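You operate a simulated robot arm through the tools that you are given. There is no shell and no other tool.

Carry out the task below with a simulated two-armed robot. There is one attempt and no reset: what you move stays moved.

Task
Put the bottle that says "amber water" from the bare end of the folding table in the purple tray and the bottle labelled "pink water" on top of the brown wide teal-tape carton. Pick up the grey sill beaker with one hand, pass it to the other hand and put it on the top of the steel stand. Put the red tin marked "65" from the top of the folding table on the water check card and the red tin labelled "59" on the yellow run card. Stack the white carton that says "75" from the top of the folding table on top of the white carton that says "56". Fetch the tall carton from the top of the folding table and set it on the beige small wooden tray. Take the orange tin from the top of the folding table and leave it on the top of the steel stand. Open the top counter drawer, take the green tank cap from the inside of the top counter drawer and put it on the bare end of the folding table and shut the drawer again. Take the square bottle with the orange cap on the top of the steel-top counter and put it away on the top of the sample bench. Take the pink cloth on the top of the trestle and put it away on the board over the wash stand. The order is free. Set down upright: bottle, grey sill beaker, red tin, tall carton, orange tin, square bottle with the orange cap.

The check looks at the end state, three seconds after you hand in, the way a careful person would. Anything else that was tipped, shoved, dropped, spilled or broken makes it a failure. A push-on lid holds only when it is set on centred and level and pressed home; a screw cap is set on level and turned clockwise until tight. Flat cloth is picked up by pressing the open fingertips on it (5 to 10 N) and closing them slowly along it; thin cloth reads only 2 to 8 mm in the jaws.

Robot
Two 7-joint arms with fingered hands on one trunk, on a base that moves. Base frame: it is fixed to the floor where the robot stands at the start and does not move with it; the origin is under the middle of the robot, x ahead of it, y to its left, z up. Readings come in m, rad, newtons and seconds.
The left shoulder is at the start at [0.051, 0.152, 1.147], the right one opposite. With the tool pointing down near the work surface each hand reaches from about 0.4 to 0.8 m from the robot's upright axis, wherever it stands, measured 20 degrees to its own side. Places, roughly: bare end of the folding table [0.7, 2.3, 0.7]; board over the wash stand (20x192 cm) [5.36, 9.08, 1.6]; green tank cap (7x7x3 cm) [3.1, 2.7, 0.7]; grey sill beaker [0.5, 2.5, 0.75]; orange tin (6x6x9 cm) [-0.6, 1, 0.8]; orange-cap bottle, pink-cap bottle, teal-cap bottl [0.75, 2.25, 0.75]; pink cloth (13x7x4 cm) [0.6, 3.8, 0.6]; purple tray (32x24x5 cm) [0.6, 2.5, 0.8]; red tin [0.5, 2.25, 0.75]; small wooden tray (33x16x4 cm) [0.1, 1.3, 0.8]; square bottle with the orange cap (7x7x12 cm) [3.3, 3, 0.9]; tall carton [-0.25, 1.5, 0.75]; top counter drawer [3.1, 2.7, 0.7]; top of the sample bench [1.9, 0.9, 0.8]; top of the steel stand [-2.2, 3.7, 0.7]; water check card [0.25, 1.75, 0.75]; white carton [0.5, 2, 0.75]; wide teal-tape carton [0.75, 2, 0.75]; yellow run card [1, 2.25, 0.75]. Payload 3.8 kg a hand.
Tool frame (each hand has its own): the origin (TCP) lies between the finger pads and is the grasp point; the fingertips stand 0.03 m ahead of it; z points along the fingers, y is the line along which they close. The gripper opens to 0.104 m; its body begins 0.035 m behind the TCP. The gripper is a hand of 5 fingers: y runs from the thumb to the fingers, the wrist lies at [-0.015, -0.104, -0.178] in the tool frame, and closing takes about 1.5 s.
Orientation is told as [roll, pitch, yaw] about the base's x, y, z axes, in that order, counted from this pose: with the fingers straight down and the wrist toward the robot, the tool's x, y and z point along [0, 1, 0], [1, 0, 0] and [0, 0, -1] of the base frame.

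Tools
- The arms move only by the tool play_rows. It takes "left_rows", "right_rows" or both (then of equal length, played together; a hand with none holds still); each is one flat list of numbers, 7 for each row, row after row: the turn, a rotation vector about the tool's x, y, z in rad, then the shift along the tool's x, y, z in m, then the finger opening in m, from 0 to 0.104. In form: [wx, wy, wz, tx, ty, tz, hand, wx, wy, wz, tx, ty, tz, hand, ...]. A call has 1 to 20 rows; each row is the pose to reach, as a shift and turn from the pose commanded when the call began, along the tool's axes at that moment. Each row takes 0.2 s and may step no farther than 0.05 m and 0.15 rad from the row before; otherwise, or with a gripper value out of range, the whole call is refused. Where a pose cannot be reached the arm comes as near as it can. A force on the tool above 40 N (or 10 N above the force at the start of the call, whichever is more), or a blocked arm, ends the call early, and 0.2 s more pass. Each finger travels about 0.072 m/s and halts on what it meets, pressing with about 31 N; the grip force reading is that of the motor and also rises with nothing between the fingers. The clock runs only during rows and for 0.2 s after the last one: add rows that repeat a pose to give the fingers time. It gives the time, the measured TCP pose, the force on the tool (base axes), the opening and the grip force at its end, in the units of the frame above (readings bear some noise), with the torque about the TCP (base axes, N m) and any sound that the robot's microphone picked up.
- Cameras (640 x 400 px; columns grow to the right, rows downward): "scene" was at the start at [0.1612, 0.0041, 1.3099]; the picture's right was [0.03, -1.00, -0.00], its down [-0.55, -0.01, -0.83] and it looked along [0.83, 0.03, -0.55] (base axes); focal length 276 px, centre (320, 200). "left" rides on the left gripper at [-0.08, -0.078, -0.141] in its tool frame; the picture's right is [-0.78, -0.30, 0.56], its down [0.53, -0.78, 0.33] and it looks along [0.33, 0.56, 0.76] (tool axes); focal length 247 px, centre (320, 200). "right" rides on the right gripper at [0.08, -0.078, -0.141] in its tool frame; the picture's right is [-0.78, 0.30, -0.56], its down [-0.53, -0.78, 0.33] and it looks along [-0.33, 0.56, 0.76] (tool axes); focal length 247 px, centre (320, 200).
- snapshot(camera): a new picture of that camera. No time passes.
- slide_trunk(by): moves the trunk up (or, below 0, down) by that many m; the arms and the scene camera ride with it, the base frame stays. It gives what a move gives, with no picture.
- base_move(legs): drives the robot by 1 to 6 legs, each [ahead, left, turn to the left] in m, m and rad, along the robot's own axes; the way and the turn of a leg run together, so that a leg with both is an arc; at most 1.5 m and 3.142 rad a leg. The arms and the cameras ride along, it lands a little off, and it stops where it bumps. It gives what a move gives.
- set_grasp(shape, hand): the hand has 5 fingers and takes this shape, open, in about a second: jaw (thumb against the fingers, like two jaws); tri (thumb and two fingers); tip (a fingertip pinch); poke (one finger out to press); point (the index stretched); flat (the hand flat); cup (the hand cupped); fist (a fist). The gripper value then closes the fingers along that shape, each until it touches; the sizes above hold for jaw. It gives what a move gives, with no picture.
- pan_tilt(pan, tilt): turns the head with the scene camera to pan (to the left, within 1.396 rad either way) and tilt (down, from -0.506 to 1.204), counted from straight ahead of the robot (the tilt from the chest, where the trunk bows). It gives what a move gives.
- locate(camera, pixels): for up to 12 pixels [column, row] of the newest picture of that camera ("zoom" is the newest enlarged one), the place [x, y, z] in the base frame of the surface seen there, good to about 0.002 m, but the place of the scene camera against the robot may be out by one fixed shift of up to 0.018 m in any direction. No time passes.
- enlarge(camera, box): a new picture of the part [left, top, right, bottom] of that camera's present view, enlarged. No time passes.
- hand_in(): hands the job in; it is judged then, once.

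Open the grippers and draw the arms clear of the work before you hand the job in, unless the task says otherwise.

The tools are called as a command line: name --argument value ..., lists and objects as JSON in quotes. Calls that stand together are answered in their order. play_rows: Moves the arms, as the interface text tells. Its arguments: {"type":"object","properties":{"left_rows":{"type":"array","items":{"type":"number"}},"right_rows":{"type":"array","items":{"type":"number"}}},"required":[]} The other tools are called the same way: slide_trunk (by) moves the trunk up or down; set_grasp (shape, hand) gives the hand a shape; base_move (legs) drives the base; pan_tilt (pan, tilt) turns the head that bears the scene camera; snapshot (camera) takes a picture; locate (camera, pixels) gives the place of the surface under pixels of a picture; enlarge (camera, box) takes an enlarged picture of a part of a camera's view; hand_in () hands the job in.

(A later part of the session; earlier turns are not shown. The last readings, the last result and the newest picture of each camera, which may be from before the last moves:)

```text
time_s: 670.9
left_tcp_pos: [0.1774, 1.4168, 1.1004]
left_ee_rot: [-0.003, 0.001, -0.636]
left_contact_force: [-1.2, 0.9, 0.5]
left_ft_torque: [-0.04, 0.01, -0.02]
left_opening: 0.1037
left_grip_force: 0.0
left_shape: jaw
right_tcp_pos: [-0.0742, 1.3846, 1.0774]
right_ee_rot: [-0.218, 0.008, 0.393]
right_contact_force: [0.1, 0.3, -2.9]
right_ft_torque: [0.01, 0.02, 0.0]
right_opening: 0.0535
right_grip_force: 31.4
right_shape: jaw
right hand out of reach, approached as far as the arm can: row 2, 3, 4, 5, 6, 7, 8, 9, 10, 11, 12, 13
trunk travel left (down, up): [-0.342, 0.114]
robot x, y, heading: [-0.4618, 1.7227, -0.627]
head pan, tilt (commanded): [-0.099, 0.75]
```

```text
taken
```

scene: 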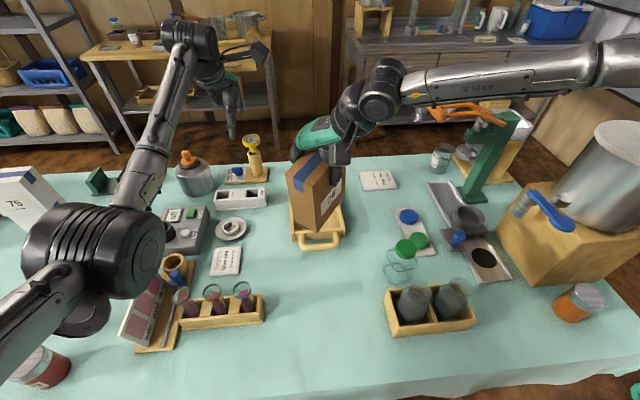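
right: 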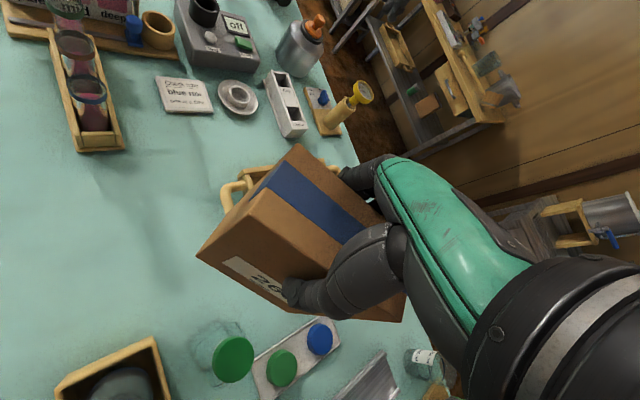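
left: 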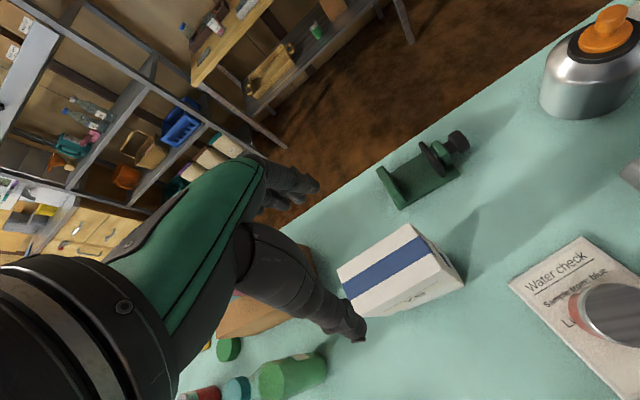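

The arm can't hold that turn further out. I'll place it unturned instead, aligning carefully. First I re-base and rotate the hand back to my heading.

base_move --legs '[[-0.03, 0, 0]]'

play_rows --right_rows '[0, 0.06, 0.13, 0, 0, -0.01, 0, 0, 0.12, 0.26, 0, 0, -0.01, 0, 0, 0.18, 0.39, 0, 0, -0.01, 0, 0, 0.21, 0.52, 0, 0, -0.01, 0, 0, 0.21, 0.65, 0, 0, -0.01, 0, 0, 0.21, 0.78, 0, 0, -0.01, 0, 0, 0.21, 0.91, 0, 0, -0.01, 0, 0, 0.21, 1.02, 0, 0, -0.01, 0, 0, 0.21, 1.02, 0, 0, -0.01, 0]'

snapshot --camera "scene"

snapshot --camera "right"

```text
time_s: 671.7
left_tcp_pos: [0.1573, 1.4271, 1.0955]
left_ee_rot: [-0.001, 0.007, -0.634]
left_contact_force: [-0.2, -0.3, -0.2]
left_ft_torque: [0.06, 0.03, -0.02]
left_opening: 0.1039
left_grip_force: 0.1
left_shape: jaw
right_tcp_pos: [-0.0953, 1.3949, 1.0731]
right_ee_rot: [-0.209, 0.011, 0.391]
right_contact_force: [0.8, 0.8, -4.0]
right_ft_torque: [0.06, 0.01, 0.03]
right_opening: 0.0534
right_grip_force: 30.8
right_shape: jaw
trunk travel left (down, up): [-0.342, 0.114]
robot x, y, heading: [-0.4804, 1.742, -0.634]
head pan, tilt (commanded): [-0.099, 0.75]
```

```text
time_s: 673.7
left_tcp_pos: [0.1512, 1.4319, 1.1005]
left_ee_rot: [-0.001, 0.002, -0.636]
left_contact_force: [-0.2, -0.1, -0.2]
left_ft_torque: [-0.01, 0.02, 0.0]
left_opening: 0.1041
left_grip_force: 0.1
left_shape: jaw
right_tcp_pos: [-0.0997, 1.4019, 1.0859]
right_ee_rot: [0.057, -0.079, -0.627]
right_contact_force: [0.2, -0.5, -2.5]
right_ft_torque: [-0.03, -0.01, 0.04]
right_opening: 0.0533
right_grip_force: 30.9
right_shape: jaw
trunk travel left (down, up): [-0.342, 0.114]
robot x, y, heading: [-0.4829, 1.743, -0.628]
head pan, tilt (commanded): [-0.099, 0.75]
```

```text
taken
```

scene: 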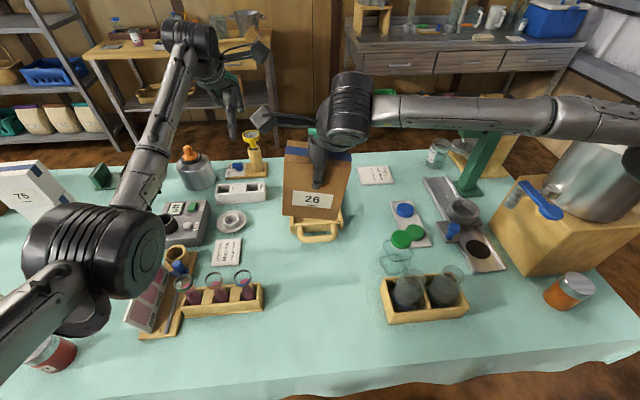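

```text
taken
```

right: 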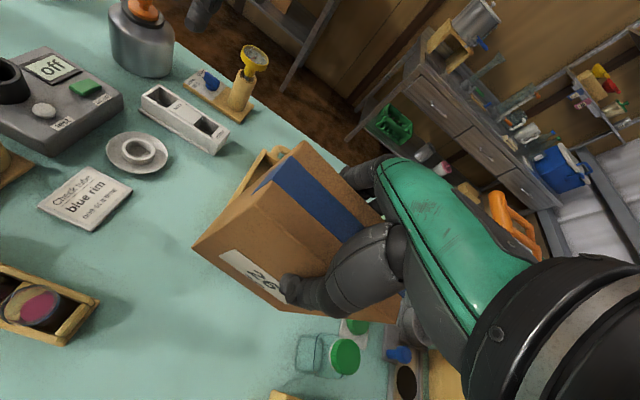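

I level the hand, move the base 6 cm closer, and extend over the tray centre.

base_move --legs '[[0.055, 0, 0]]'

play_rows --right_rows '[0.04, -0.03, 0, -0.002, 0.03, 0.0, 0, 0.079, -0.057, 0, -0.004, 0.06, 0.0, 0, 0.079, -0.057, 0, -0.005, 0.09, 0.0, 0, 0.079, -0.057, 0, -0.006, 0.12, 0.0, 0, 0.079, -0.057, 0, -0.007, 0.155, 0.0, 0, 0.079, -0.057, 0, -0.007, 0.155, 0.0, 0]'

snapshot --camera "right"

```text
time_s: 674.6
left_tcp_pos: [0.1905, 1.4035, 1.1042]
left_ee_rot: [0.001, -0.006, -0.637]
left_contact_force: [-0.7, 0.8, 0.1]
left_ft_torque: [-0.02, 0.0, 0.04]
left_opening: 0.104
left_grip_force: 0.1
left_shape: jaw
right_tcp_pos: [-0.0621, 1.374, 1.0895]
right_ee_rot: [0.056, -0.087, -0.624]
right_contact_force: [-1.2, 0.4, -3.3]
right_ft_torque: [-0.03, 0.06, -0.02]
right_opening: 0.0533
right_grip_force: 31.1
right_shape: jaw
trunk travel left (down, up): [-0.342, 0.114]
robot x, y, heading: [-0.4436, 1.7094, -0.632]
head pan, tilt (commanded): [-0.099, 0.75]
```

```text
time_s: 676.0
left_tcp_pos: [0.1938, 1.4004, 1.1001]
left_ee_rot: [-0.001, 0.0, -0.636]
left_contact_force: [-0.2, 0.1, -1.1]
left_ft_torque: [0.01, 0.04, 0.0]
left_opening: 0.1037
left_grip_force: 0.1
left_shape: jaw
right_tcp_pos: [0.0654, 1.2733, 1.0983]
right_ee_rot: [0.0, -0.002, -0.622]
right_contact_force: [-0.1, -0.3, -3.8]
right_ft_torque: [-0.02, 0.01, -0.03]
right_opening: 0.0532
right_grip_force: 30.3
right_shape: jaw
trunk travel left (down, up): [-0.342, 0.114]
robot x, y, heading: [-0.4439, 1.7101, -0.634]
head pan, tilt (commanded): [-0.099, 0.75]
```

```text
taken
```

right: 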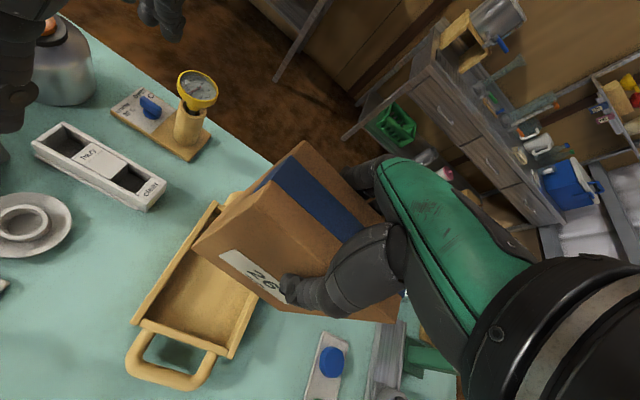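

The carton is right over the tray at z 1.10. I measure the tray's inner edges from this view to verify alignment.

enlarge --camera "right" --box '[110, 180, 280, 390]'

```text
1.90 times, centred on (195, 285) of right
```

zoom: 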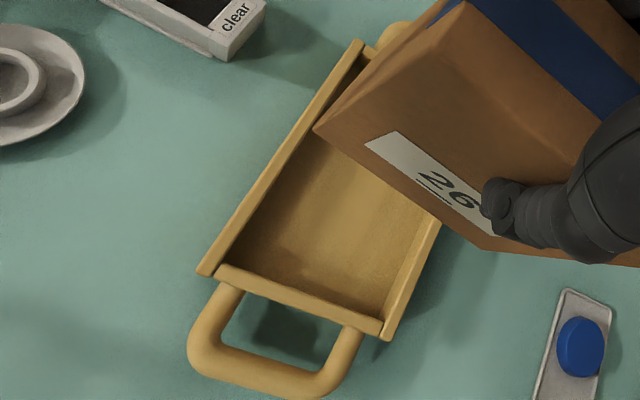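

locate --camera "zoom" --pixels '[[208, 268], [388, 330], [225, 272], [375, 318], [240, 262], [368, 305], [285, 150], [325, 100], [430, 235], [360, 50], [300, 290], [345, 300]]'

```text
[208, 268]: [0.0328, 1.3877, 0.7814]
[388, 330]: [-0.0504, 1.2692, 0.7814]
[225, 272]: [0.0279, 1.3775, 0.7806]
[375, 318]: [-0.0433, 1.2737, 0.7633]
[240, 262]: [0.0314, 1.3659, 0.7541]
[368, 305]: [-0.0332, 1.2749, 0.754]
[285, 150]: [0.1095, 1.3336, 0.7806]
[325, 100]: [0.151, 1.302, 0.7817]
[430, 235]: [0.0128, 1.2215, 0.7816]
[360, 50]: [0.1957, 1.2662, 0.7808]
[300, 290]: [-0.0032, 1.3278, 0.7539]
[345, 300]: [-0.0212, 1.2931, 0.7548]
```

Tray interior centre along the table is 1.064 versus carton 1.064 — aligned, with ~9 mm margins. I lower toward the tray floor.

play_rows --right_rows '[0, 0, 0, 0, 0, 0.03, 0, 0, 0, 0, 0, 0, 0.06, 0, 0, 0, 0, 0, 0, 0.09, 0, 0, 0, 0, 0, 0, 0.12, 0, 0, 0, 0, 0, 0, 0.15, 0, 0, 0, 0, 0, 0, 0.17, 0, 0, 0, 0, 0, 0, 0.17, 0]'

snapshot --camera "right"

snapshot --camera "scene"

```text
time_s: 677.6
left_tcp_pos: [0.195, 1.4, 1.1002]
left_ee_rot: [-0.002, 0.001, -0.637]
left_contact_force: [0.3, -1.2, 0.5]
left_ft_torque: [-0.01, 0.0, 0.02]
left_opening: 0.104
left_grip_force: 0.0
left_shape: jaw
right_tcp_pos: [0.0644, 1.2735, 0.9291]
right_ee_rot: [0.001, 0.0, -0.621]
right_contact_force: [-0.2, -0.1, -3.7]
right_ft_torque: [-0.03, 0.01, 0.01]
right_opening: 0.0534
right_grip_force: 30.7
right_shape: jaw
trunk travel left (down, up): [-0.342, 0.114]
robot x, y, heading: [-0.4409, 1.7053, -0.635]
head pan, tilt (commanded): [-0.099, 0.75]
```

```text
taken
```

right: 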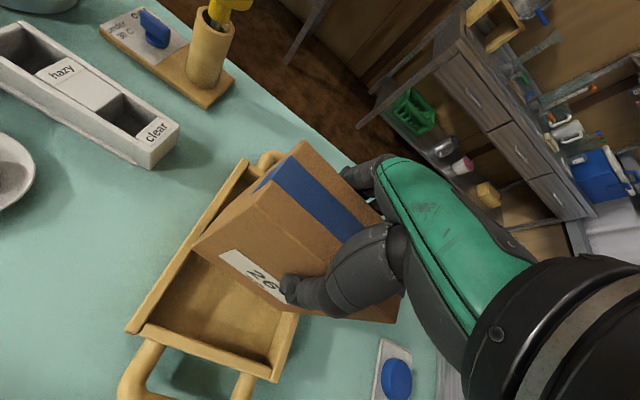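

```text
taken
```

scene: 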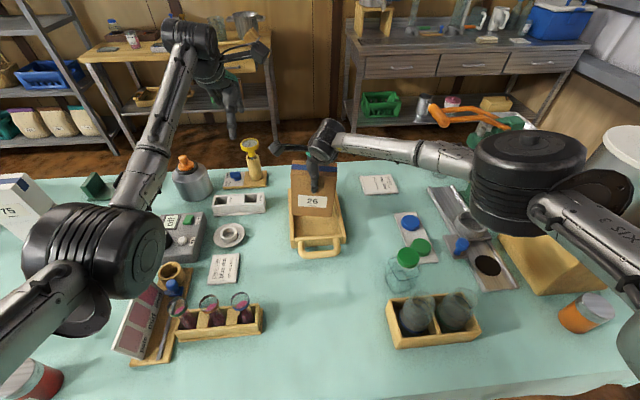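

Carton bottom is ~1.5 cm above the rim. I check the right forearm/elbow clearance to the press's orange handle and the pot.

locate --camera "scene" --pixels '[[440, 155], [470, 125], [500, 120], [530, 200], [560, 170], [600, 150], [615, 175], [400, 145], [480, 190]]'

```text
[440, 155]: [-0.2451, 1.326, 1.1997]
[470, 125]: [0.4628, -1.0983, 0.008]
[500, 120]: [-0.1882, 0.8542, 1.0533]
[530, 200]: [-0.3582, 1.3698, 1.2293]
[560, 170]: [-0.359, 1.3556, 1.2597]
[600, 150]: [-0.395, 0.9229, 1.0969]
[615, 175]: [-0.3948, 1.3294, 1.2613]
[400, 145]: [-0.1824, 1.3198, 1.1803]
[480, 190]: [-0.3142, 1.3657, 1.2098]
```

All clear. I lower the carton onto the tray floor.

play_rows --right_rows '[0, 0, 0, 0, 0, 0.015, 0, 0, 0, 0, 0, 0, 0.028, 0, 0, 0, 0, 0, 0, 0.037, 0, 0, 0, 0, 0, 0, 0.042, 0, 0, 0, 0, 0, 0, 0.045, 0, 0, 0, 0, 0, 0, 0.045, 0]'

snapshot --camera "right"

```text
time_s: 678.7
left_tcp_pos: [0.1922, 1.3998, 1.101]
left_ee_rot: [0.0, -0.001, -0.638]
left_contact_force: [-0.2, 0.0, 0.1]
left_ft_torque: [0.01, 0.02, -0.03]
left_opening: 0.1038
left_grip_force: 0.0
left_shape: jaw
right_tcp_pos: [0.0646, 1.2661, 0.8955]
right_ee_rot: [-0.002, -0.021, -0.632]
right_contact_force: [-5.5, -3.0, 17.0]
right_ft_torque: [0.64, 0.57, 0.09]
right_opening: 0.0545
right_grip_force: 30.8
right_shape: jaw
trunk travel left (down, up): [-0.342, 0.114]
robot x, y, heading: [-0.4415, 1.7063, -0.638]
head pan, tilt (commanded): [-0.099, 0.75]
stopped in row 5 (right hand): the force on the tool passed its limit at 42 N (the readings are from after the stop); the commanded pose is now the measured one
```

```text
taken
```

right: 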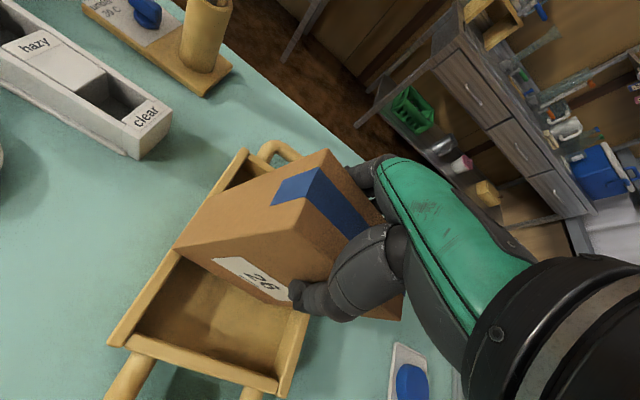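

It stopped at 42 N: the carton's left lower edge seems to have caught the tray's left wall. I lift 4 cm and re-measure.

play_rows --right_rows '[0, 0.0, 0, 0, 0, -0.02, 0, 0.021, 0, 0, 0, 0, -0.045, 0, 0.021, 0, 0, 0, 0, -0.06, 0, 0.021, 0, 0, 0, 0, -0.06, 0]'

snapshot --camera "right"

snapshot --camera "scene"

enlarge --camera "scene" --box '[240, 120, 400, 270]'

```text
time_s: 679.7
left_tcp_pos: [0.1947, 1.4002, 1.0999]
left_ee_rot: [-0.001, 0.001, -0.636]
left_contact_force: [0.3, -0.1, -0.5]
left_ft_torque: [-0.01, 0.0, -0.01]
left_opening: 0.1042
left_grip_force: 0.1
left_shape: jaw
right_tcp_pos: [0.0656, 1.2684, 0.9523]
right_ee_rot: [0.0, 0.008, -0.628]
right_contact_force: [-0.9, 0.1, -4.2]
right_ft_torque: [-0.02, 0.02, 0.0]
right_opening: 0.0539
right_grip_force: 30.6
right_shape: jaw
trunk travel left (down, up): [-0.342, 0.114]
robot x, y, heading: [-0.442, 1.7131, -0.636]
head pan, tilt (commanded): [-0.099, 0.75]
```

```text
taken
```

right: 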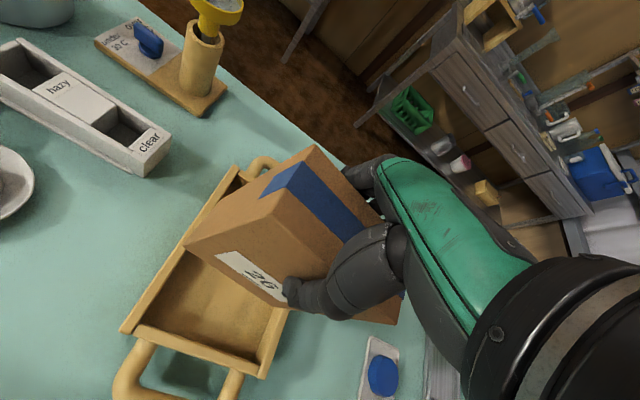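

```text
taken
```

scene: 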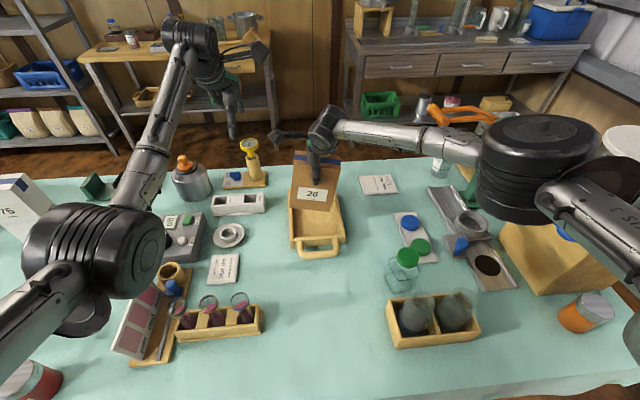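

```text
2.67 times, centred on (320, 195) of scene
```

zoom: 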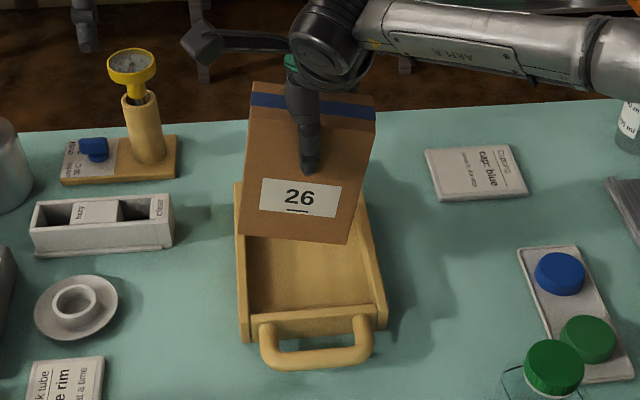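

The carton hangs tilted in the hand (bottom swung left). I locate its edge corners to measure the tilt.

locate --camera "zoom" --pixels '[[256, 112], [243, 228], [372, 130], [345, 238], [262, 185], [340, 210], [300, 236], [240, 260]]'

```text
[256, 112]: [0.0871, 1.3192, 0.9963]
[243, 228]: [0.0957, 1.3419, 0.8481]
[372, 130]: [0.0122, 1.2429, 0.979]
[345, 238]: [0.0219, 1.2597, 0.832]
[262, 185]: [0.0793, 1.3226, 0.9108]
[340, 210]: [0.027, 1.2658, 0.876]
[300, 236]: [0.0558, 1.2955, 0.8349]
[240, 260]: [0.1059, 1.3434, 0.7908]
```

The carton is tilted ≈0.14 rad (bottom to the left). I rotate the hand by that amount to bring it upright and re-check.

play_rows --right_rows '[0, -0.07, 0, 0, 0, 0, 0, 0, -0.14, 0, 0, 0, 0, 0, 0, -0.14, 0, 0, 0, 0, 0]'

enlarge --camera "scene" --box '[240, 120, 400, 270]'

locate --camera "zoom" --pixels '[[262, 112], [258, 228], [372, 120], [358, 232], [300, 236], [310, 234]]'

```text
time_s: 680.5
left_tcp_pos: [0.194, 1.3987, 1.101]
left_ee_rot: [-0.001, 0.0, -0.637]
left_contact_force: [-0.3, 0.3, -0.2]
left_ft_torque: [-0.01, 0.01, -0.02]
left_opening: 0.1039
left_grip_force: 0.1
left_shape: jaw
right_tcp_pos: [0.0656, 1.2683, 0.9532]
right_ee_rot: [-0.142, 0.008, -0.627]
right_contact_force: [0.1, 0.4, -4.0]
right_ft_torque: [0.03, 0.03, 0.03]
right_opening: 0.054
right_grip_force: 30.9
right_shape: jaw
trunk travel left (down, up): [-0.342, 0.114]
robot x, y, heading: [-0.441, 1.7044, -0.632]
head pan, tilt (commanded): [-0.099, 0.75]
```

```text
2.67 times, centred on (320, 195) of scene
```

zoom: 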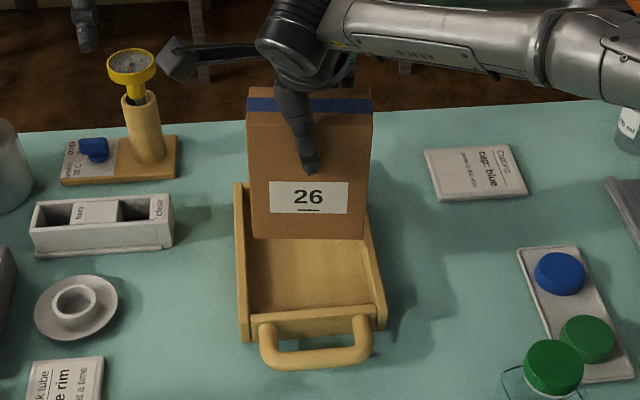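

```text
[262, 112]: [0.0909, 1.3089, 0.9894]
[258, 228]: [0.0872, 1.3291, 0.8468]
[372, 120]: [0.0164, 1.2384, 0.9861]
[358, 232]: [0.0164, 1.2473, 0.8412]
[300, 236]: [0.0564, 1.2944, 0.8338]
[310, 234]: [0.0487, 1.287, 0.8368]
```

Now upright over the tray (about 5 mm left of centre). I correct that and lower straight down, watching force.

play_rows --right_rows '[0, 0, 0, -0.005, 0, 0, 0, 0, 0, 0, -0.002, 0, 0.02, 0, 0, 0, 0, 0.001, 0, 0.04, 0, 0, 0, 0, 0.0027, 0, 0.054, 0, 0, 0, 0, 0.0034, 0, 0.06, 0, 0, 0, 0, 0.004, 0, 0.064, 0, 0, 0, 0, 0.004, 0, 0.064, 0]'

enlarge --camera "scene" --box '[240, 120, 400, 270]'

```text
time_s: 682.2
left_tcp_pos: [0.1944, 1.4021, 1.1016]
left_ee_rot: [0.001, -0.002, -0.636]
left_contact_force: [-0.1, -0.8, -0.6]
left_ft_torque: [0.01, 0.03, -0.01]
left_opening: 0.1037
left_grip_force: 0.0
left_shape: jaw
right_tcp_pos: [0.0678, 1.271, 0.8976]
right_ee_rot: [-0.127, -0.006, -0.618]
right_contact_force: [1.2, 9.4, 20.2]
right_ft_torque: [0.3, 0.33, -0.11]
right_opening: 0.0539
right_grip_force: 31.1
right_shape: jaw
trunk travel left (down, up): [-0.342, 0.114]
robot x, y, heading: [-0.4411, 1.7112, -0.631]
head pan, tilt (commanded): [-0.099, 0.75]
stopped in row 7 (right hand): the force on the tool passed its limit at 41 N (the readings are from after the stop); the commanded pose is now the measured one
```

```text
2.67 times, centred on (320, 195) of scene
```

zoom: 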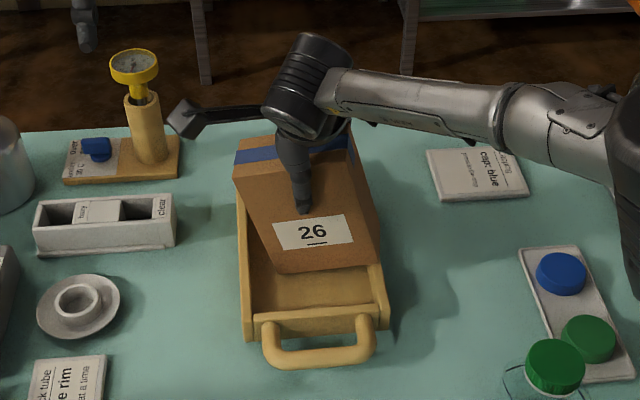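

Now the right lower edge caught the right wall and the carton rotated in the grip. I lift again and measure precisely.

play_rows --right_rows '[0, 0, 0, 0, 0, -0.02, 0, 0, 0, 0, 0, 0, -0.045, 0, 0, 0, 0, 0, 0, -0.06, 0, 0, 0, 0, 0, 0, -0.06, 0]'

snapshot --camera "scene"

enlarge --camera "scene" --box '[270, 130, 370, 250]'

```text
time_s: 683.2
left_tcp_pos: [0.1952, 1.3995, 1.1008]
left_ee_rot: [-0.002, 0.001, -0.637]
left_contact_force: [-0.4, 0.2, -0.2]
left_ft_torque: [0.01, 0.01, 0.01]
left_opening: 0.1041
left_grip_force: 0.1
left_shape: jaw
right_tcp_pos: [0.0734, 1.2734, 0.952]
right_ee_rot: [-0.136, 0.002, -0.623]
right_contact_force: [-0.1, 0.4, -3.7]
right_ft_torque: [0.01, 0.02, -0.01]
right_opening: 0.0534
right_grip_force: 31.0
right_shape: jaw
trunk travel left (down, up): [-0.342, 0.114]
robot x, y, heading: [-0.4427, 1.7074, -0.633]
head pan, tilt (commanded): [-0.099, 0.75]
```

```text
taken
```

scene: 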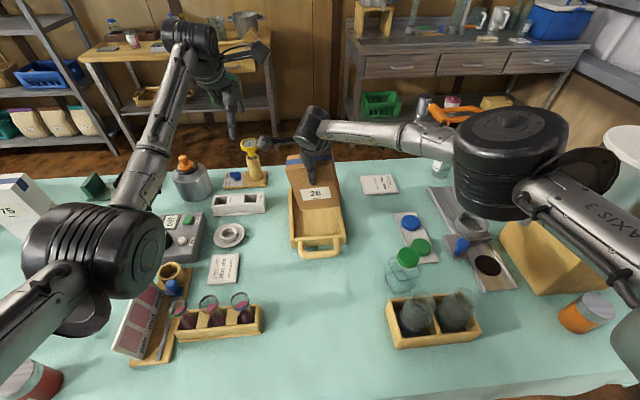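

```text
3.33 times, centred on (320, 190) of scene
```

zoom: 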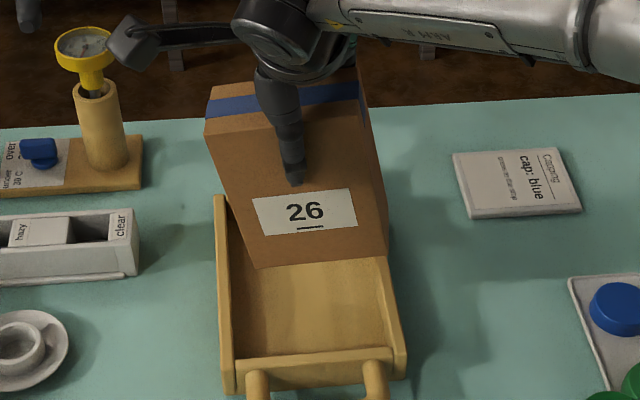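

I measure the tilt from the edges again.

locate --camera "zoom" --pixels '[[212, 120], [256, 260], [364, 115], [383, 248], [240, 200], [376, 180], [320, 258], [224, 205], [218, 340], [385, 270], [402, 350]]'

```text
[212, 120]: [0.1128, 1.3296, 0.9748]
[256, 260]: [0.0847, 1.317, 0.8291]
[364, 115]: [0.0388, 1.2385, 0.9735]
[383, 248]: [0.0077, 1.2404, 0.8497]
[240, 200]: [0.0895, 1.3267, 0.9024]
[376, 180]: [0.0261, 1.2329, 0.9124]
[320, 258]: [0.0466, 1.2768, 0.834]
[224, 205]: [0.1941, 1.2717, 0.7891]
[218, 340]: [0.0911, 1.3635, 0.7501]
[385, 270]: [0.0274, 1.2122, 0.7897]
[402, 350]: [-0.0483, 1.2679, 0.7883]
```

Bottom is swung right by 0.18 rad now. I rotate the hand back by that amount, shift right 1.5 cm, and re-measure.

play_rows --right_rows '[0, 0.09, 0, -0.008, 0, 0, 0, 0, 0.18, 0, -0.015, 0, 0, 0, 0, 0.18, 0, -0.015, 0, 0, 0]'

enlarge --camera "scene" --box '[270, 130, 370, 250]'

```text
time_s: 684.0
left_tcp_pos: [0.196, 1.4008, 1.1]
left_ee_rot: [-0.001, -0.001, -0.637]
left_contact_force: [-0.5, 0.5, -0.4]
left_ft_torque: [-0.01, -0.02, 0.0]
left_opening: 0.1038
left_grip_force: 0.1
left_shape: jaw
right_tcp_pos: [0.0645, 1.2619, 0.9544]
right_ee_rot: [0.044, -0.001, -0.623]
right_contact_force: [0.1, 0.0, -3.8]
right_ft_torque: [-0.07, 0.0, 0.02]
right_opening: 0.0535
right_grip_force: 31.3
right_shape: jaw
trunk travel left (down, up): [-0.342, 0.114]
robot x, y, heading: [-0.443, 1.707, -0.631]
head pan, tilt (commanded): [-0.099, 0.75]
```

```text
3.33 times, centred on (320, 190) of scene
```

zoom: 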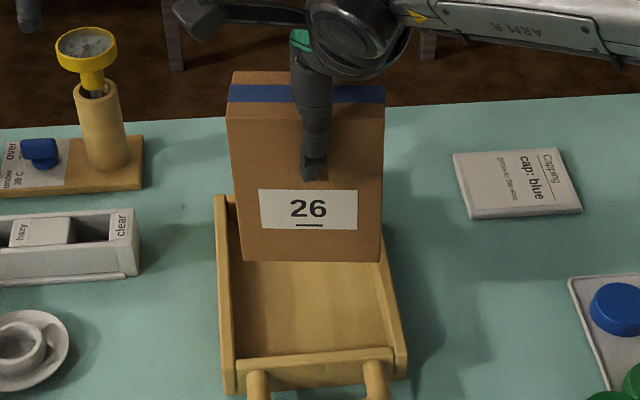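

The carton is upright. I locate its bottom corners against the tray walls.

locate --camera "zoom" --pixels '[[245, 255], [376, 256], [310, 256], [223, 230], [388, 280], [245, 345], [395, 335], [236, 280], [383, 290]]'

```text
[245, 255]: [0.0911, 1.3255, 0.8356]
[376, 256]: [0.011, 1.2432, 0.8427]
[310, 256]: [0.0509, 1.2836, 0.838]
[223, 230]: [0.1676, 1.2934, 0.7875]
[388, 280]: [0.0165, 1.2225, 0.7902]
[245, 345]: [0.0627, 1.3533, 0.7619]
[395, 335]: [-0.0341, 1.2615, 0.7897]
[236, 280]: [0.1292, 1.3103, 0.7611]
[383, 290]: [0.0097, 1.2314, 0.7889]
```

The carton may be slightly yawed relative to the tray. I sample its rear face along the top and middle to get its angle.

locate --camera "zoom" --pixels '[[238, 150], [375, 150], [240, 180], [372, 180], [250, 235], [370, 235], [232, 95], [380, 98], [238, 75], [290, 75]]'

```text
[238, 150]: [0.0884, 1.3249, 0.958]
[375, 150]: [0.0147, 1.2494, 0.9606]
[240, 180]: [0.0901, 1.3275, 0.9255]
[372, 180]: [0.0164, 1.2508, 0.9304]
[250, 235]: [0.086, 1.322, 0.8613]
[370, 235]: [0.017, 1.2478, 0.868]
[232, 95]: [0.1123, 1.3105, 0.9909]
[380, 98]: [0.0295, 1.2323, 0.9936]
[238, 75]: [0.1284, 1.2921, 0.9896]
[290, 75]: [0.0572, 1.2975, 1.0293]
```

The carton is yawed ≈0.125 rad clockwise relative to the tray — that is why it caught. I rotate the hand counter-clockwise by 0.125 and re-measure.

play_rows --right_rows '[0, 0, -0.06, 0, 0, 0, 0, 0, 0, -0.125, 0, 0, 0, 0, 0, 0, -0.125, 0, 0, 0, 0]'

enlarge --camera "scene" --box '[270, 130, 370, 250]'

locate --camera "zoom" --pixels '[[242, 150], [375, 150], [244, 180], [372, 180], [250, 240], [370, 240], [223, 230], [388, 280], [310, 250], [310, 200]]'

```text
time_s: 684.8
left_tcp_pos: [0.1948, 1.3996, 1.0999]
left_ee_rot: [0.001, 0.0, -0.635]
left_contact_force: [0.1, 0.1, -0.7]
left_ft_torque: [0.0, 0.0, 0.0]
left_opening: 0.1039
left_grip_force: 0.2
left_shape: jaw
right_tcp_pos: [0.0628, 1.2604, 0.9544]
right_ee_rot: [0.046, -0.006, -0.498]
right_contact_force: [0.1, 0.3, -4.6]
right_ft_torque: [0.03, 0.01, 0.02]
right_opening: 0.0536
right_grip_force: 30.5
right_shape: jaw
trunk travel left (down, up): [-0.342, 0.114]
robot x, y, heading: [-0.4442, 1.7105, -0.633]
head pan, tilt (commanded): [-0.099, 0.75]
```

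```text
3.33 times, centred on (320, 190) of scene
```

zoom: 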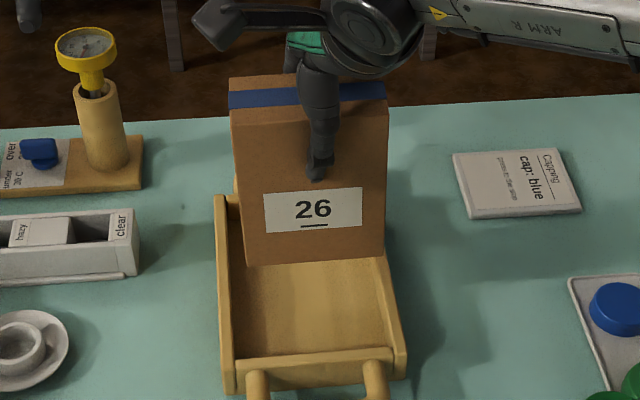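

```text
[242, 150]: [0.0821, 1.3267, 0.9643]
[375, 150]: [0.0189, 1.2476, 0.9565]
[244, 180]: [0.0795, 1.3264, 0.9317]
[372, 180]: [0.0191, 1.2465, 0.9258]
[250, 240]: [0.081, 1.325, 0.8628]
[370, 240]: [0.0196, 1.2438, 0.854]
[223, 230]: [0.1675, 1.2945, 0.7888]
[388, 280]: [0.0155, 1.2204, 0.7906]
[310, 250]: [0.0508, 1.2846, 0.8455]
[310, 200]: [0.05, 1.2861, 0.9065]
```

Aligned now (angle ≈0.92 vs tray 0.93); the carton is ~7 mm right of the tray's centre. I shift left 7 mm and lower gently.

play_rows --right_rows '[0, 0, 0, 0.007, 0, 0, 0, 0, 0, 0, 0.006, 0, 0.02, 0, 0, 0, 0, 0.005, 0, 0.04, 0, 0, 0, 0, 0.0045, 0, 0.052, 0, 0, 0, 0, 0.0042, 0, 0.06, 0, 0, 0, 0, 0.004, 0, 0.064, 0, 0, 0, 0, 0.004, 0, 0.064, 0]'

enlarge --camera "scene" --box '[270, 130, 370, 250]'

```text
time_s: 686.4
left_tcp_pos: [0.1941, 1.4001, 1.0999]
left_ee_rot: [0.0, -0.001, -0.637]
left_contact_force: [-0.4, 0.3, 0.0]
left_ft_torque: [0.01, -0.01, -0.03]
left_opening: 0.1038
left_grip_force: 0.1
left_shape: jaw
right_tcp_pos: [0.0669, 1.2669, 0.8897]
right_ee_rot: [0.046, -0.005, -0.498]
right_contact_force: [0.5, 0.9, -4.9]
right_ft_torque: [-0.04, 0.01, -0.04]
right_opening: 0.0539
right_grip_force: 30.6
right_shape: jaw
trunk travel left (down, up): [-0.342, 0.114]
robot x, y, heading: [-0.4392, 1.7105, -0.635]
head pan, tilt (commanded): [-0.099, 0.75]
```

```text
3.33 times, centred on (320, 190) of scene
```

zoom: 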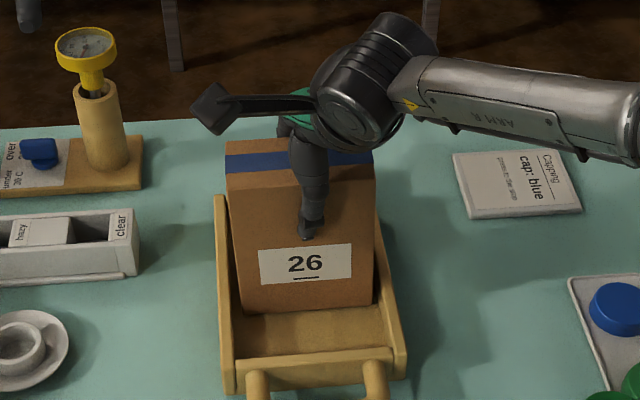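

It slid between the walls without contact. I lower the last centimetre to the floor.

play_rows --right_rows '[0, 0, 0, 0, 0, 0.005, 0, 0, 0, 0, 0, 0, 0.009, 0, 0, 0, 0, 0, 0, 0.013, 0, 0, 0, 0, 0, 0, 0.013, 0]'

```text
time_s: 687.4
left_tcp_pos: [0.1925, 1.4015, 1.1034]
left_ee_rot: [-0.001, -0.003, -0.637]
left_contact_force: [-0.3, -0.4, -0.3]
left_ft_torque: [-0.01, 0.03, 0.04]
left_opening: 0.1038
left_grip_force: 0.0
left_shape: jaw
right_tcp_pos: [0.0665, 1.2665, 0.8835]
right_ee_rot: [0.045, -0.017, -0.501]
right_contact_force: [2.8, -7.1, 26.0]
right_ft_torque: [0.06, 0.14, -0.03]
right_opening: 0.0542
right_grip_force: 31.3
right_shape: jaw
trunk travel left (down, up): [-0.342, 0.114]
robot x, y, heading: [-0.4437, 1.7084, -0.629]
head pan, tilt (commanded): [-0.099, 0.75]
```

Floor contact (26 N at z 0.8835). I ease up 3 mm, open slowly and rise.

play_rows --right_rows '[0, 0, 0, 0, 0, -0.004, 0, 0, 0, 0, 0, 0, -0.004, 0.056, 0, 0, 0, 0, 0, -0.004, 0.064, 0, 0, 0, 0, 0, -0.004, 0.078, 0, 0, 0, 0, 0, -0.004, 0.092, 0, 0, 0, 0, 0, -0.004, 0.104, 0, 0, 0, 0, 0, -0.004, 0.104, 0, 0, 0, 0, 0, -0.03, 0.104, 0, 0, 0, 0, 0, -0.07, 0.104, 0, 0, 0, 0, 0, -0.11, 0.104, 0, 0, 0, 0, 0, -0.15, 0.104, 0, 0, 0, 0, 0, -0.19, 0.104, 0, 0, 0, 0, 0, -0.22, 0.104]'

snapshot --camera "scene"

enlarge --camera "scene" --box '[260, 130, 380, 270]'

snapshot --camera "right"

```text
time_s: 690.2
left_tcp_pos: [0.1947, 1.4007, 1.1011]
left_ee_rot: [0.0, 0.0, -0.637]
left_contact_force: [-0.7, 0.0, -1.3]
left_ft_torque: [0.01, -0.01, 0.0]
left_opening: 0.104
left_grip_force: 0.1
left_shape: jaw
right_tcp_pos: [0.0606, 1.2613, 1.0982]
right_ee_rot: [0.044, -0.006, -0.498]
right_contact_force: [-0.3, -0.3, 0.8]
right_ft_torque: [0.0, 0.02, -0.03]
right_opening: 0.104
right_grip_force: 0.1
right_shape: jaw
trunk travel left (down, up): [-0.342, 0.114]
robot x, y, heading: [-0.442, 1.7092, -0.633]
head pan, tilt (commanded): [-0.099, 0.75]
```

```text
taken
```

scene: 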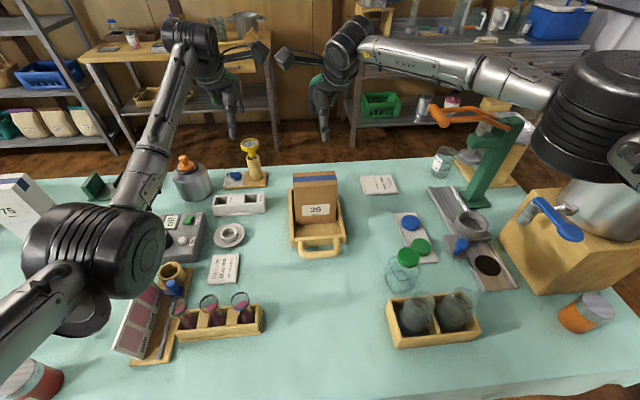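

```text
2.86 times, centred on (320, 200) of scene
```

zoom: 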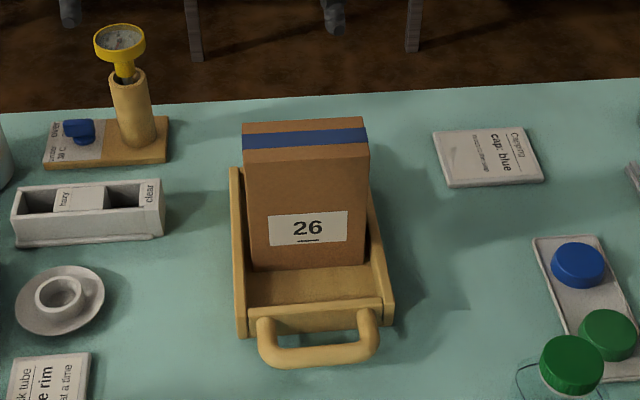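

```text
taken
```

right: 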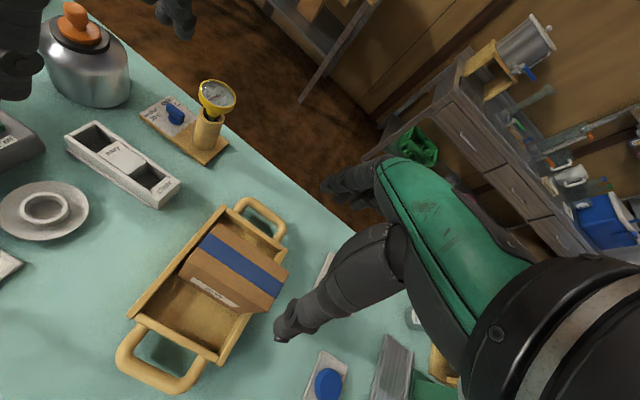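

The tall carton stands in the tray. Next tin 59 with the left hand: I back off 13 cm and shift left 39 cm.

base_move --legs '[[-0.13, 0, 0], [0, 0.38, 0]]'

pan_tilt --pan -0.2 --tilt 0.75

snapshot --camera "scene"

snapshot --camera "left"

locate --camera "scene" --pixels '[[300, 250], [500, 250], [560, 260], [600, 270], [250, 290]]'

```text
time_s: 693.5
left_tcp_pos: [0.3145, 1.7833, 1.0996]
left_ee_rot: [0.001, 0.002, -0.638]
left_contact_force: [0.4, 0.6, -0.9]
left_ft_torque: [0.03, -0.01, 0.01]
left_opening: 0.1038
left_grip_force: 0.0
left_shape: jaw
right_tcp_pos: [0.1804, 1.6431, 1.0979]
right_ee_rot: [0.046, -0.005, -0.499]
right_contact_force: [1.2, 0.6, 0.4]
right_ft_torque: [0.03, 0.01, 0.0]
right_opening: 0.1037
right_grip_force: 0.1
right_shape: jaw
trunk travel left (down, up): [-0.342, 0.114]
robot x, y, heading: [-0.3225, 2.0908, -0.632]
head pan, tilt (commanded): [-0.099, 0.75]
```

```text
time_s: 694.1
left_tcp_pos: [0.3141, 1.7843, 1.1006]
left_ee_rot: [0.0, 0.001, -0.637]
left_contact_force: [0.0, -0.3, 0.5]
left_ft_torque: [-0.02, 0.01, 0.02]
left_opening: 0.104
left_grip_force: 0.0
left_shape: jaw
right_tcp_pos: [0.1814, 1.6437, 1.098]
right_ee_rot: [0.043, -0.006, -0.498]
right_contact_force: [-0.4, 0.5, 0.4]
right_ft_torque: [-0.05, -0.01, -0.01]
right_opening: 0.1041
right_grip_force: 0.1
right_shape: jaw
trunk travel left (down, up): [-0.342, 0.114]
robot x, y, heading: [-0.3203, 2.0923, -0.632]
head pan, tilt (commanded): [-0.201, 0.75]
```

```text
taken
```

scene: 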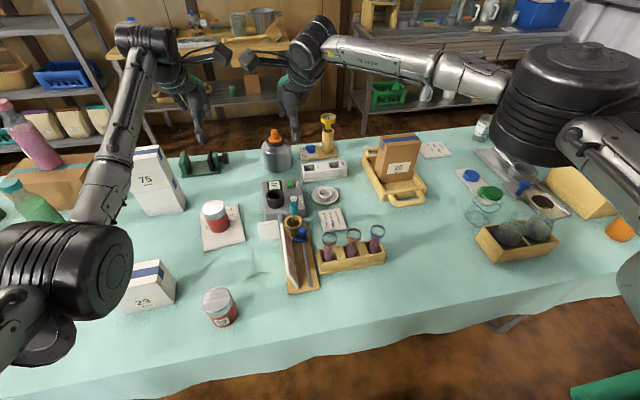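

```text
taken
```

left: 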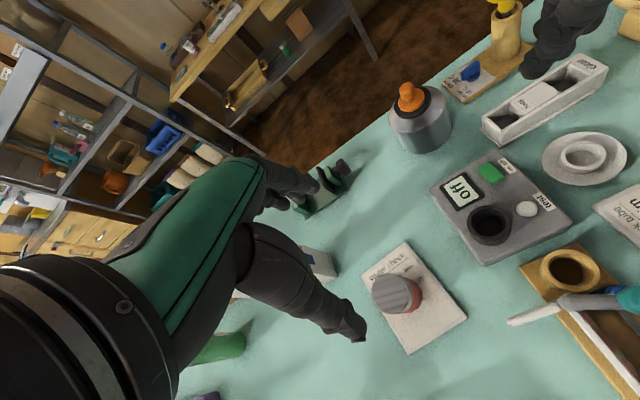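

```text
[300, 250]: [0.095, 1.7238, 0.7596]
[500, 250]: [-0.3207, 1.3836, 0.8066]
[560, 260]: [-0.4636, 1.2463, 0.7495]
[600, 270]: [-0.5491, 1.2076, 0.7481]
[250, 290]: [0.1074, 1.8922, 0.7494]
```

I locate tin 59's lid.

locate --camera "scene" --pixels '[[217, 297], [204, 298], [231, 296], [217, 289], [218, 308]]'

```text
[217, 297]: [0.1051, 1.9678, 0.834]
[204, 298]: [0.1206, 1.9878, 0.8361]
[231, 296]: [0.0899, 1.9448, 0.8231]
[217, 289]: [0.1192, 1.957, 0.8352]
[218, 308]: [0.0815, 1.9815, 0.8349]
```

Tin 59 centre ≈(0.103,1.968). I back 6 cm for comfortable reach and bring the left hand over it.

base_move --legs '[[-0.06, 0, 0]]'

play_rows --left_rows '[0, 0, 0, 0.004, -0.04, 0, 0.104, 0, 0, 0, 0.008, -0.08, 0, 0.104, 0, 0, 0, 0.012, -0.12, 0, 0.104, 0, 0, 0, 0.016, -0.16, 0, 0.104, 0, 0, 0, 0.022, -0.2, 0, 0.104, 0, 0, 0, 0.022, -0.219, 0.03, 0.104, 0, 0, 0, 0.022, -0.219, 0.07, 0.104, 0, 0, 0, 0.022, -0.219, 0.11, 0.104, 0, 0, 0, 0.022, -0.219, 0.15, 0.104, 0, 0, 0, 0.022, -0.219, 0.15, 0.104]'

snapshot --camera "left"

```text
time_s: 695.1
left_tcp_pos: [0.2713, 1.8156, 1.0958]
left_ee_rot: [-0.001, 0.007, -0.636]
left_contact_force: [-0.1, -0.6, 0.1]
left_ft_torque: [0.05, 0.04, -0.04]
left_opening: 0.1039
left_grip_force: 0.1
left_shape: jaw
right_tcp_pos: [0.1386, 1.674, 1.0939]
right_ee_rot: [0.045, 0.001, -0.5]
right_contact_force: [-0.2, -0.6, 0.0]
right_ft_torque: [0.04, 0.02, 0.02]
right_opening: 0.1039
right_grip_force: 0.0
right_shape: jaw
trunk travel left (down, up): [-0.342, 0.114]
robot x, y, heading: [-0.3688, 2.1266, -0.633]
head pan, tilt (commanded): [-0.201, 0.75]
```

```text
time_s: 697.3
left_tcp_pos: [0.1035, 1.9662, 0.9499]
left_ee_rot: [-0.002, -0.001, -0.637]
left_contact_force: [0.7, 0.7, -0.2]
left_ft_torque: [0.01, 0.0, 0.03]
left_opening: 0.104
left_grip_force: 0.0
left_shape: jaw
right_tcp_pos: [0.1336, 1.6791, 1.0969]
right_ee_rot: [0.043, -0.004, -0.499]
right_contact_force: [-0.2, 0.4, -0.2]
right_ft_torque: [-0.02, -0.03, -0.01]
right_opening: 0.1039
right_grip_force: 0.0
right_shape: jaw
trunk travel left (down, up): [-0.342, 0.114]
robot x, y, heading: [-0.3682, 2.1244, -0.629]
head pan, tilt (commanded): [-0.201, 0.75]
```

```text
taken
```

left: 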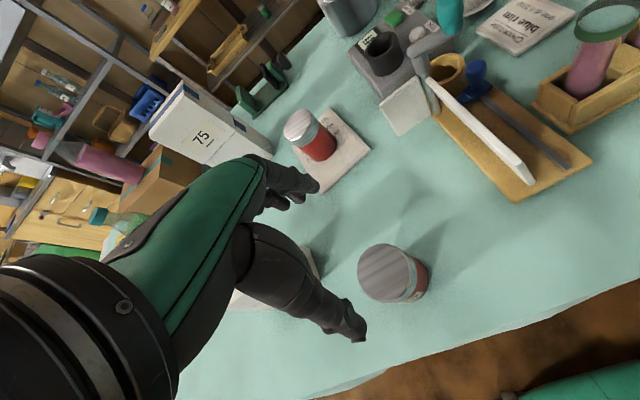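

locate --camera "left" --pixels '[[387, 272], [360, 275], [412, 268], [387, 247], [386, 298]]'

```text
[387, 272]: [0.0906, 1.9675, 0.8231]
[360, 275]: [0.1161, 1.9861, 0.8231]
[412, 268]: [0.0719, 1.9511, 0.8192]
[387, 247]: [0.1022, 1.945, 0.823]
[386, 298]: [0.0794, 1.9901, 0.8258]
```

Lid centre is (0.0925,1.968). I correct 1 cm, descend and close.

play_rows --left_rows '[0, 0, 0, -0.005, -0.01, 0.03, 0.104, 0, 0, 0, -0.005, -0.01, 0.07, 0.104, 0, 0, 0, -0.005, -0.01, 0.11, 0.104, 0, 0, 0, -0.005, -0.01, 0.138, 0.104, 0, 0, 0, -0.005, -0.01, 0.147, 0.104, 0, 0, 0, -0.005, -0.01, 0.147, 0.085, 0, 0, 0, -0.005, -0.01, 0.147, 0.07, 0, 0, 0, -0.005, -0.01, 0.147, 0.058, 0, 0, 0, -0.005, -0.01, 0.147, 0.045, 0, 0, 0, -0.005, -0.01, 0.147, 0.03, 0, 0, 0, -0.005, -0.01, 0.147, 0.01, 0, 0, 0, -0.005, -0.01, 0.147, 0.0, 0, 0, 0, -0.005, -0.01, 0.147, 0.0]'

snapshot --camera "left"

```text
time_s: 700.1
left_tcp_pos: [0.0927, 1.9682, 0.8034]
left_ee_rot: [0.0, -0.001, -0.638]
left_contact_force: [-0.5, 0.1, -0.4]
left_ft_torque: [-0.01, 0.01, 0.05]
left_opening: 0.054
left_grip_force: 31.8
left_shape: jaw
right_tcp_pos: [0.1343, 1.6782, 1.0976]
right_ee_rot: [0.044, -0.005, -0.5]
right_contact_force: [0.2, 0.7, 0.4]
right_ft_torque: [-0.01, -0.01, -0.02]
right_opening: 0.1039
right_grip_force: 0.0
right_shape: jaw
trunk travel left (down, up): [-0.342, 0.114]
robot x, y, heading: [-0.3696, 2.128, -0.638]
head pan, tilt (commanded): [-0.201, 0.75]
```

```text
taken
```

left: 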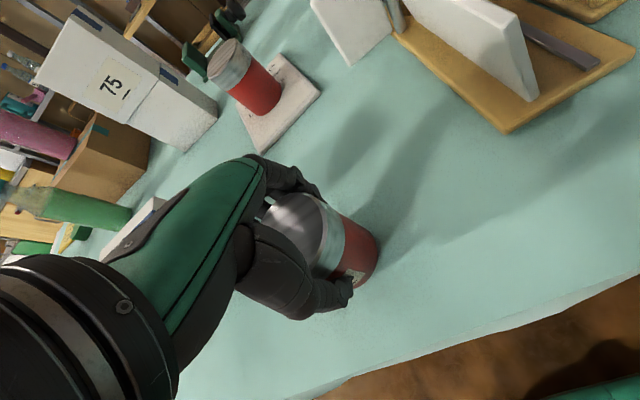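

Tin 59 is gripped (0.054 m). I lift it 25 cm and leave along the rear side toward the table's left end, staying clear of the pot.

play_rows --left_rows '[0, 0, 0, 0, 0, -0.01, 0, 0, 0, 0, 0, 0, -0.04, 0, 0, 0, 0, 0, 0, -0.08, 0, 0, 0, 0, 0, 0, -0.12, 0, 0, 0, 0, 0, 0, -0.16, 0, 0, 0, 0, 0, 0, -0.2, 0, 0, 0, 0, 0, 0, -0.24, 0, 0, 0, 0, 0, 0, -0.26, 0]'

base_move --legs '[[0, -0.42, 0], [-0.28, -0.26, 0], [0, -0.95, 0], [0, 0, 1.57]]'

pan_tilt --pan -0.3 --tilt 0.6

snapshot --camera "scene"

```text
time_s: 701.9
left_tcp_pos: [0.0948, 1.9698, 1.0656]
left_ee_rot: [0.0, 0.003, -0.637]
left_contact_force: [0.0, -1.3, -1.4]
left_ft_torque: [-0.02, 0.01, -0.02]
left_opening: 0.0536
left_grip_force: 31.4
left_shape: jaw
right_tcp_pos: [0.1345, 1.6783, 1.0975]
right_ee_rot: [0.044, -0.005, -0.498]
right_contact_force: [1.3, -1.4, -0.8]
right_ft_torque: [-0.01, 0.02, -0.03]
right_opening: 0.1039
right_grip_force: 0.0
right_shape: jaw
trunk travel left (down, up): [-0.342, 0.114]
robot x, y, heading: [-0.3694, 2.1246, -0.631]
head pan, tilt (commanded): [-0.201, 0.75]
```

```text
time_s: 714.9
left_tcp_pos: [-1.3985, 1.4274, 1.0639]
left_ee_rot: [0.001, 0.0, 0.93]
left_contact_force: [-0.2, 1.0, -1.8]
left_ft_torque: [0.01, -0.03, -0.02]
left_opening: 0.0538
left_grip_force: 30.9
left_shape: jaw
right_tcp_pos: [-1.1076, 1.4663, 1.0964]
right_ee_rot: [0.043, -0.006, 1.068]
right_contact_force: [0.1, 0.0, 0.6]
right_ft_torque: [-0.01, 0.04, 0.03]
right_opening: 0.1038
right_grip_force: 0.1
right_shape: jaw
trunk travel left (down, up): [-0.342, 0.114]
robot x, y, heading: [-1.5606, 0.9648, 0.937]
head pan, tilt (commanded): [-0.201, 0.75]
```

```text
time_s: 715.6
left_tcp_pos: [-1.3981, 1.4276, 1.0637]
left_ee_rot: [0.002, 0.001, 0.931]
left_contact_force: [-0.3, -0.9, -1.1]
left_ft_torque: [0.0, -0.01, -0.04]
left_opening: 0.0535
left_grip_force: 31.2
left_shape: jaw
right_tcp_pos: [-1.1083, 1.4658, 1.0968]
right_ee_rot: [0.044, -0.005, 1.067]
right_contact_force: [0.8, -0.4, 0.3]
right_ft_torque: [-0.01, -0.03, -0.01]
right_opening: 0.1041
right_grip_force: 0.1
right_shape: jaw
trunk travel left (down, up): [-0.342, 0.114]
robot x, y, heading: [-1.5599, 0.9646, 0.935]
head pan, tilt (commanded): [-0.3, 0.6]
```

```text
taken
```

scene: 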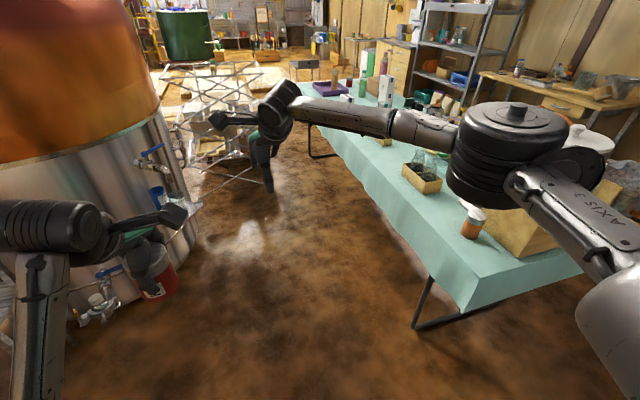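

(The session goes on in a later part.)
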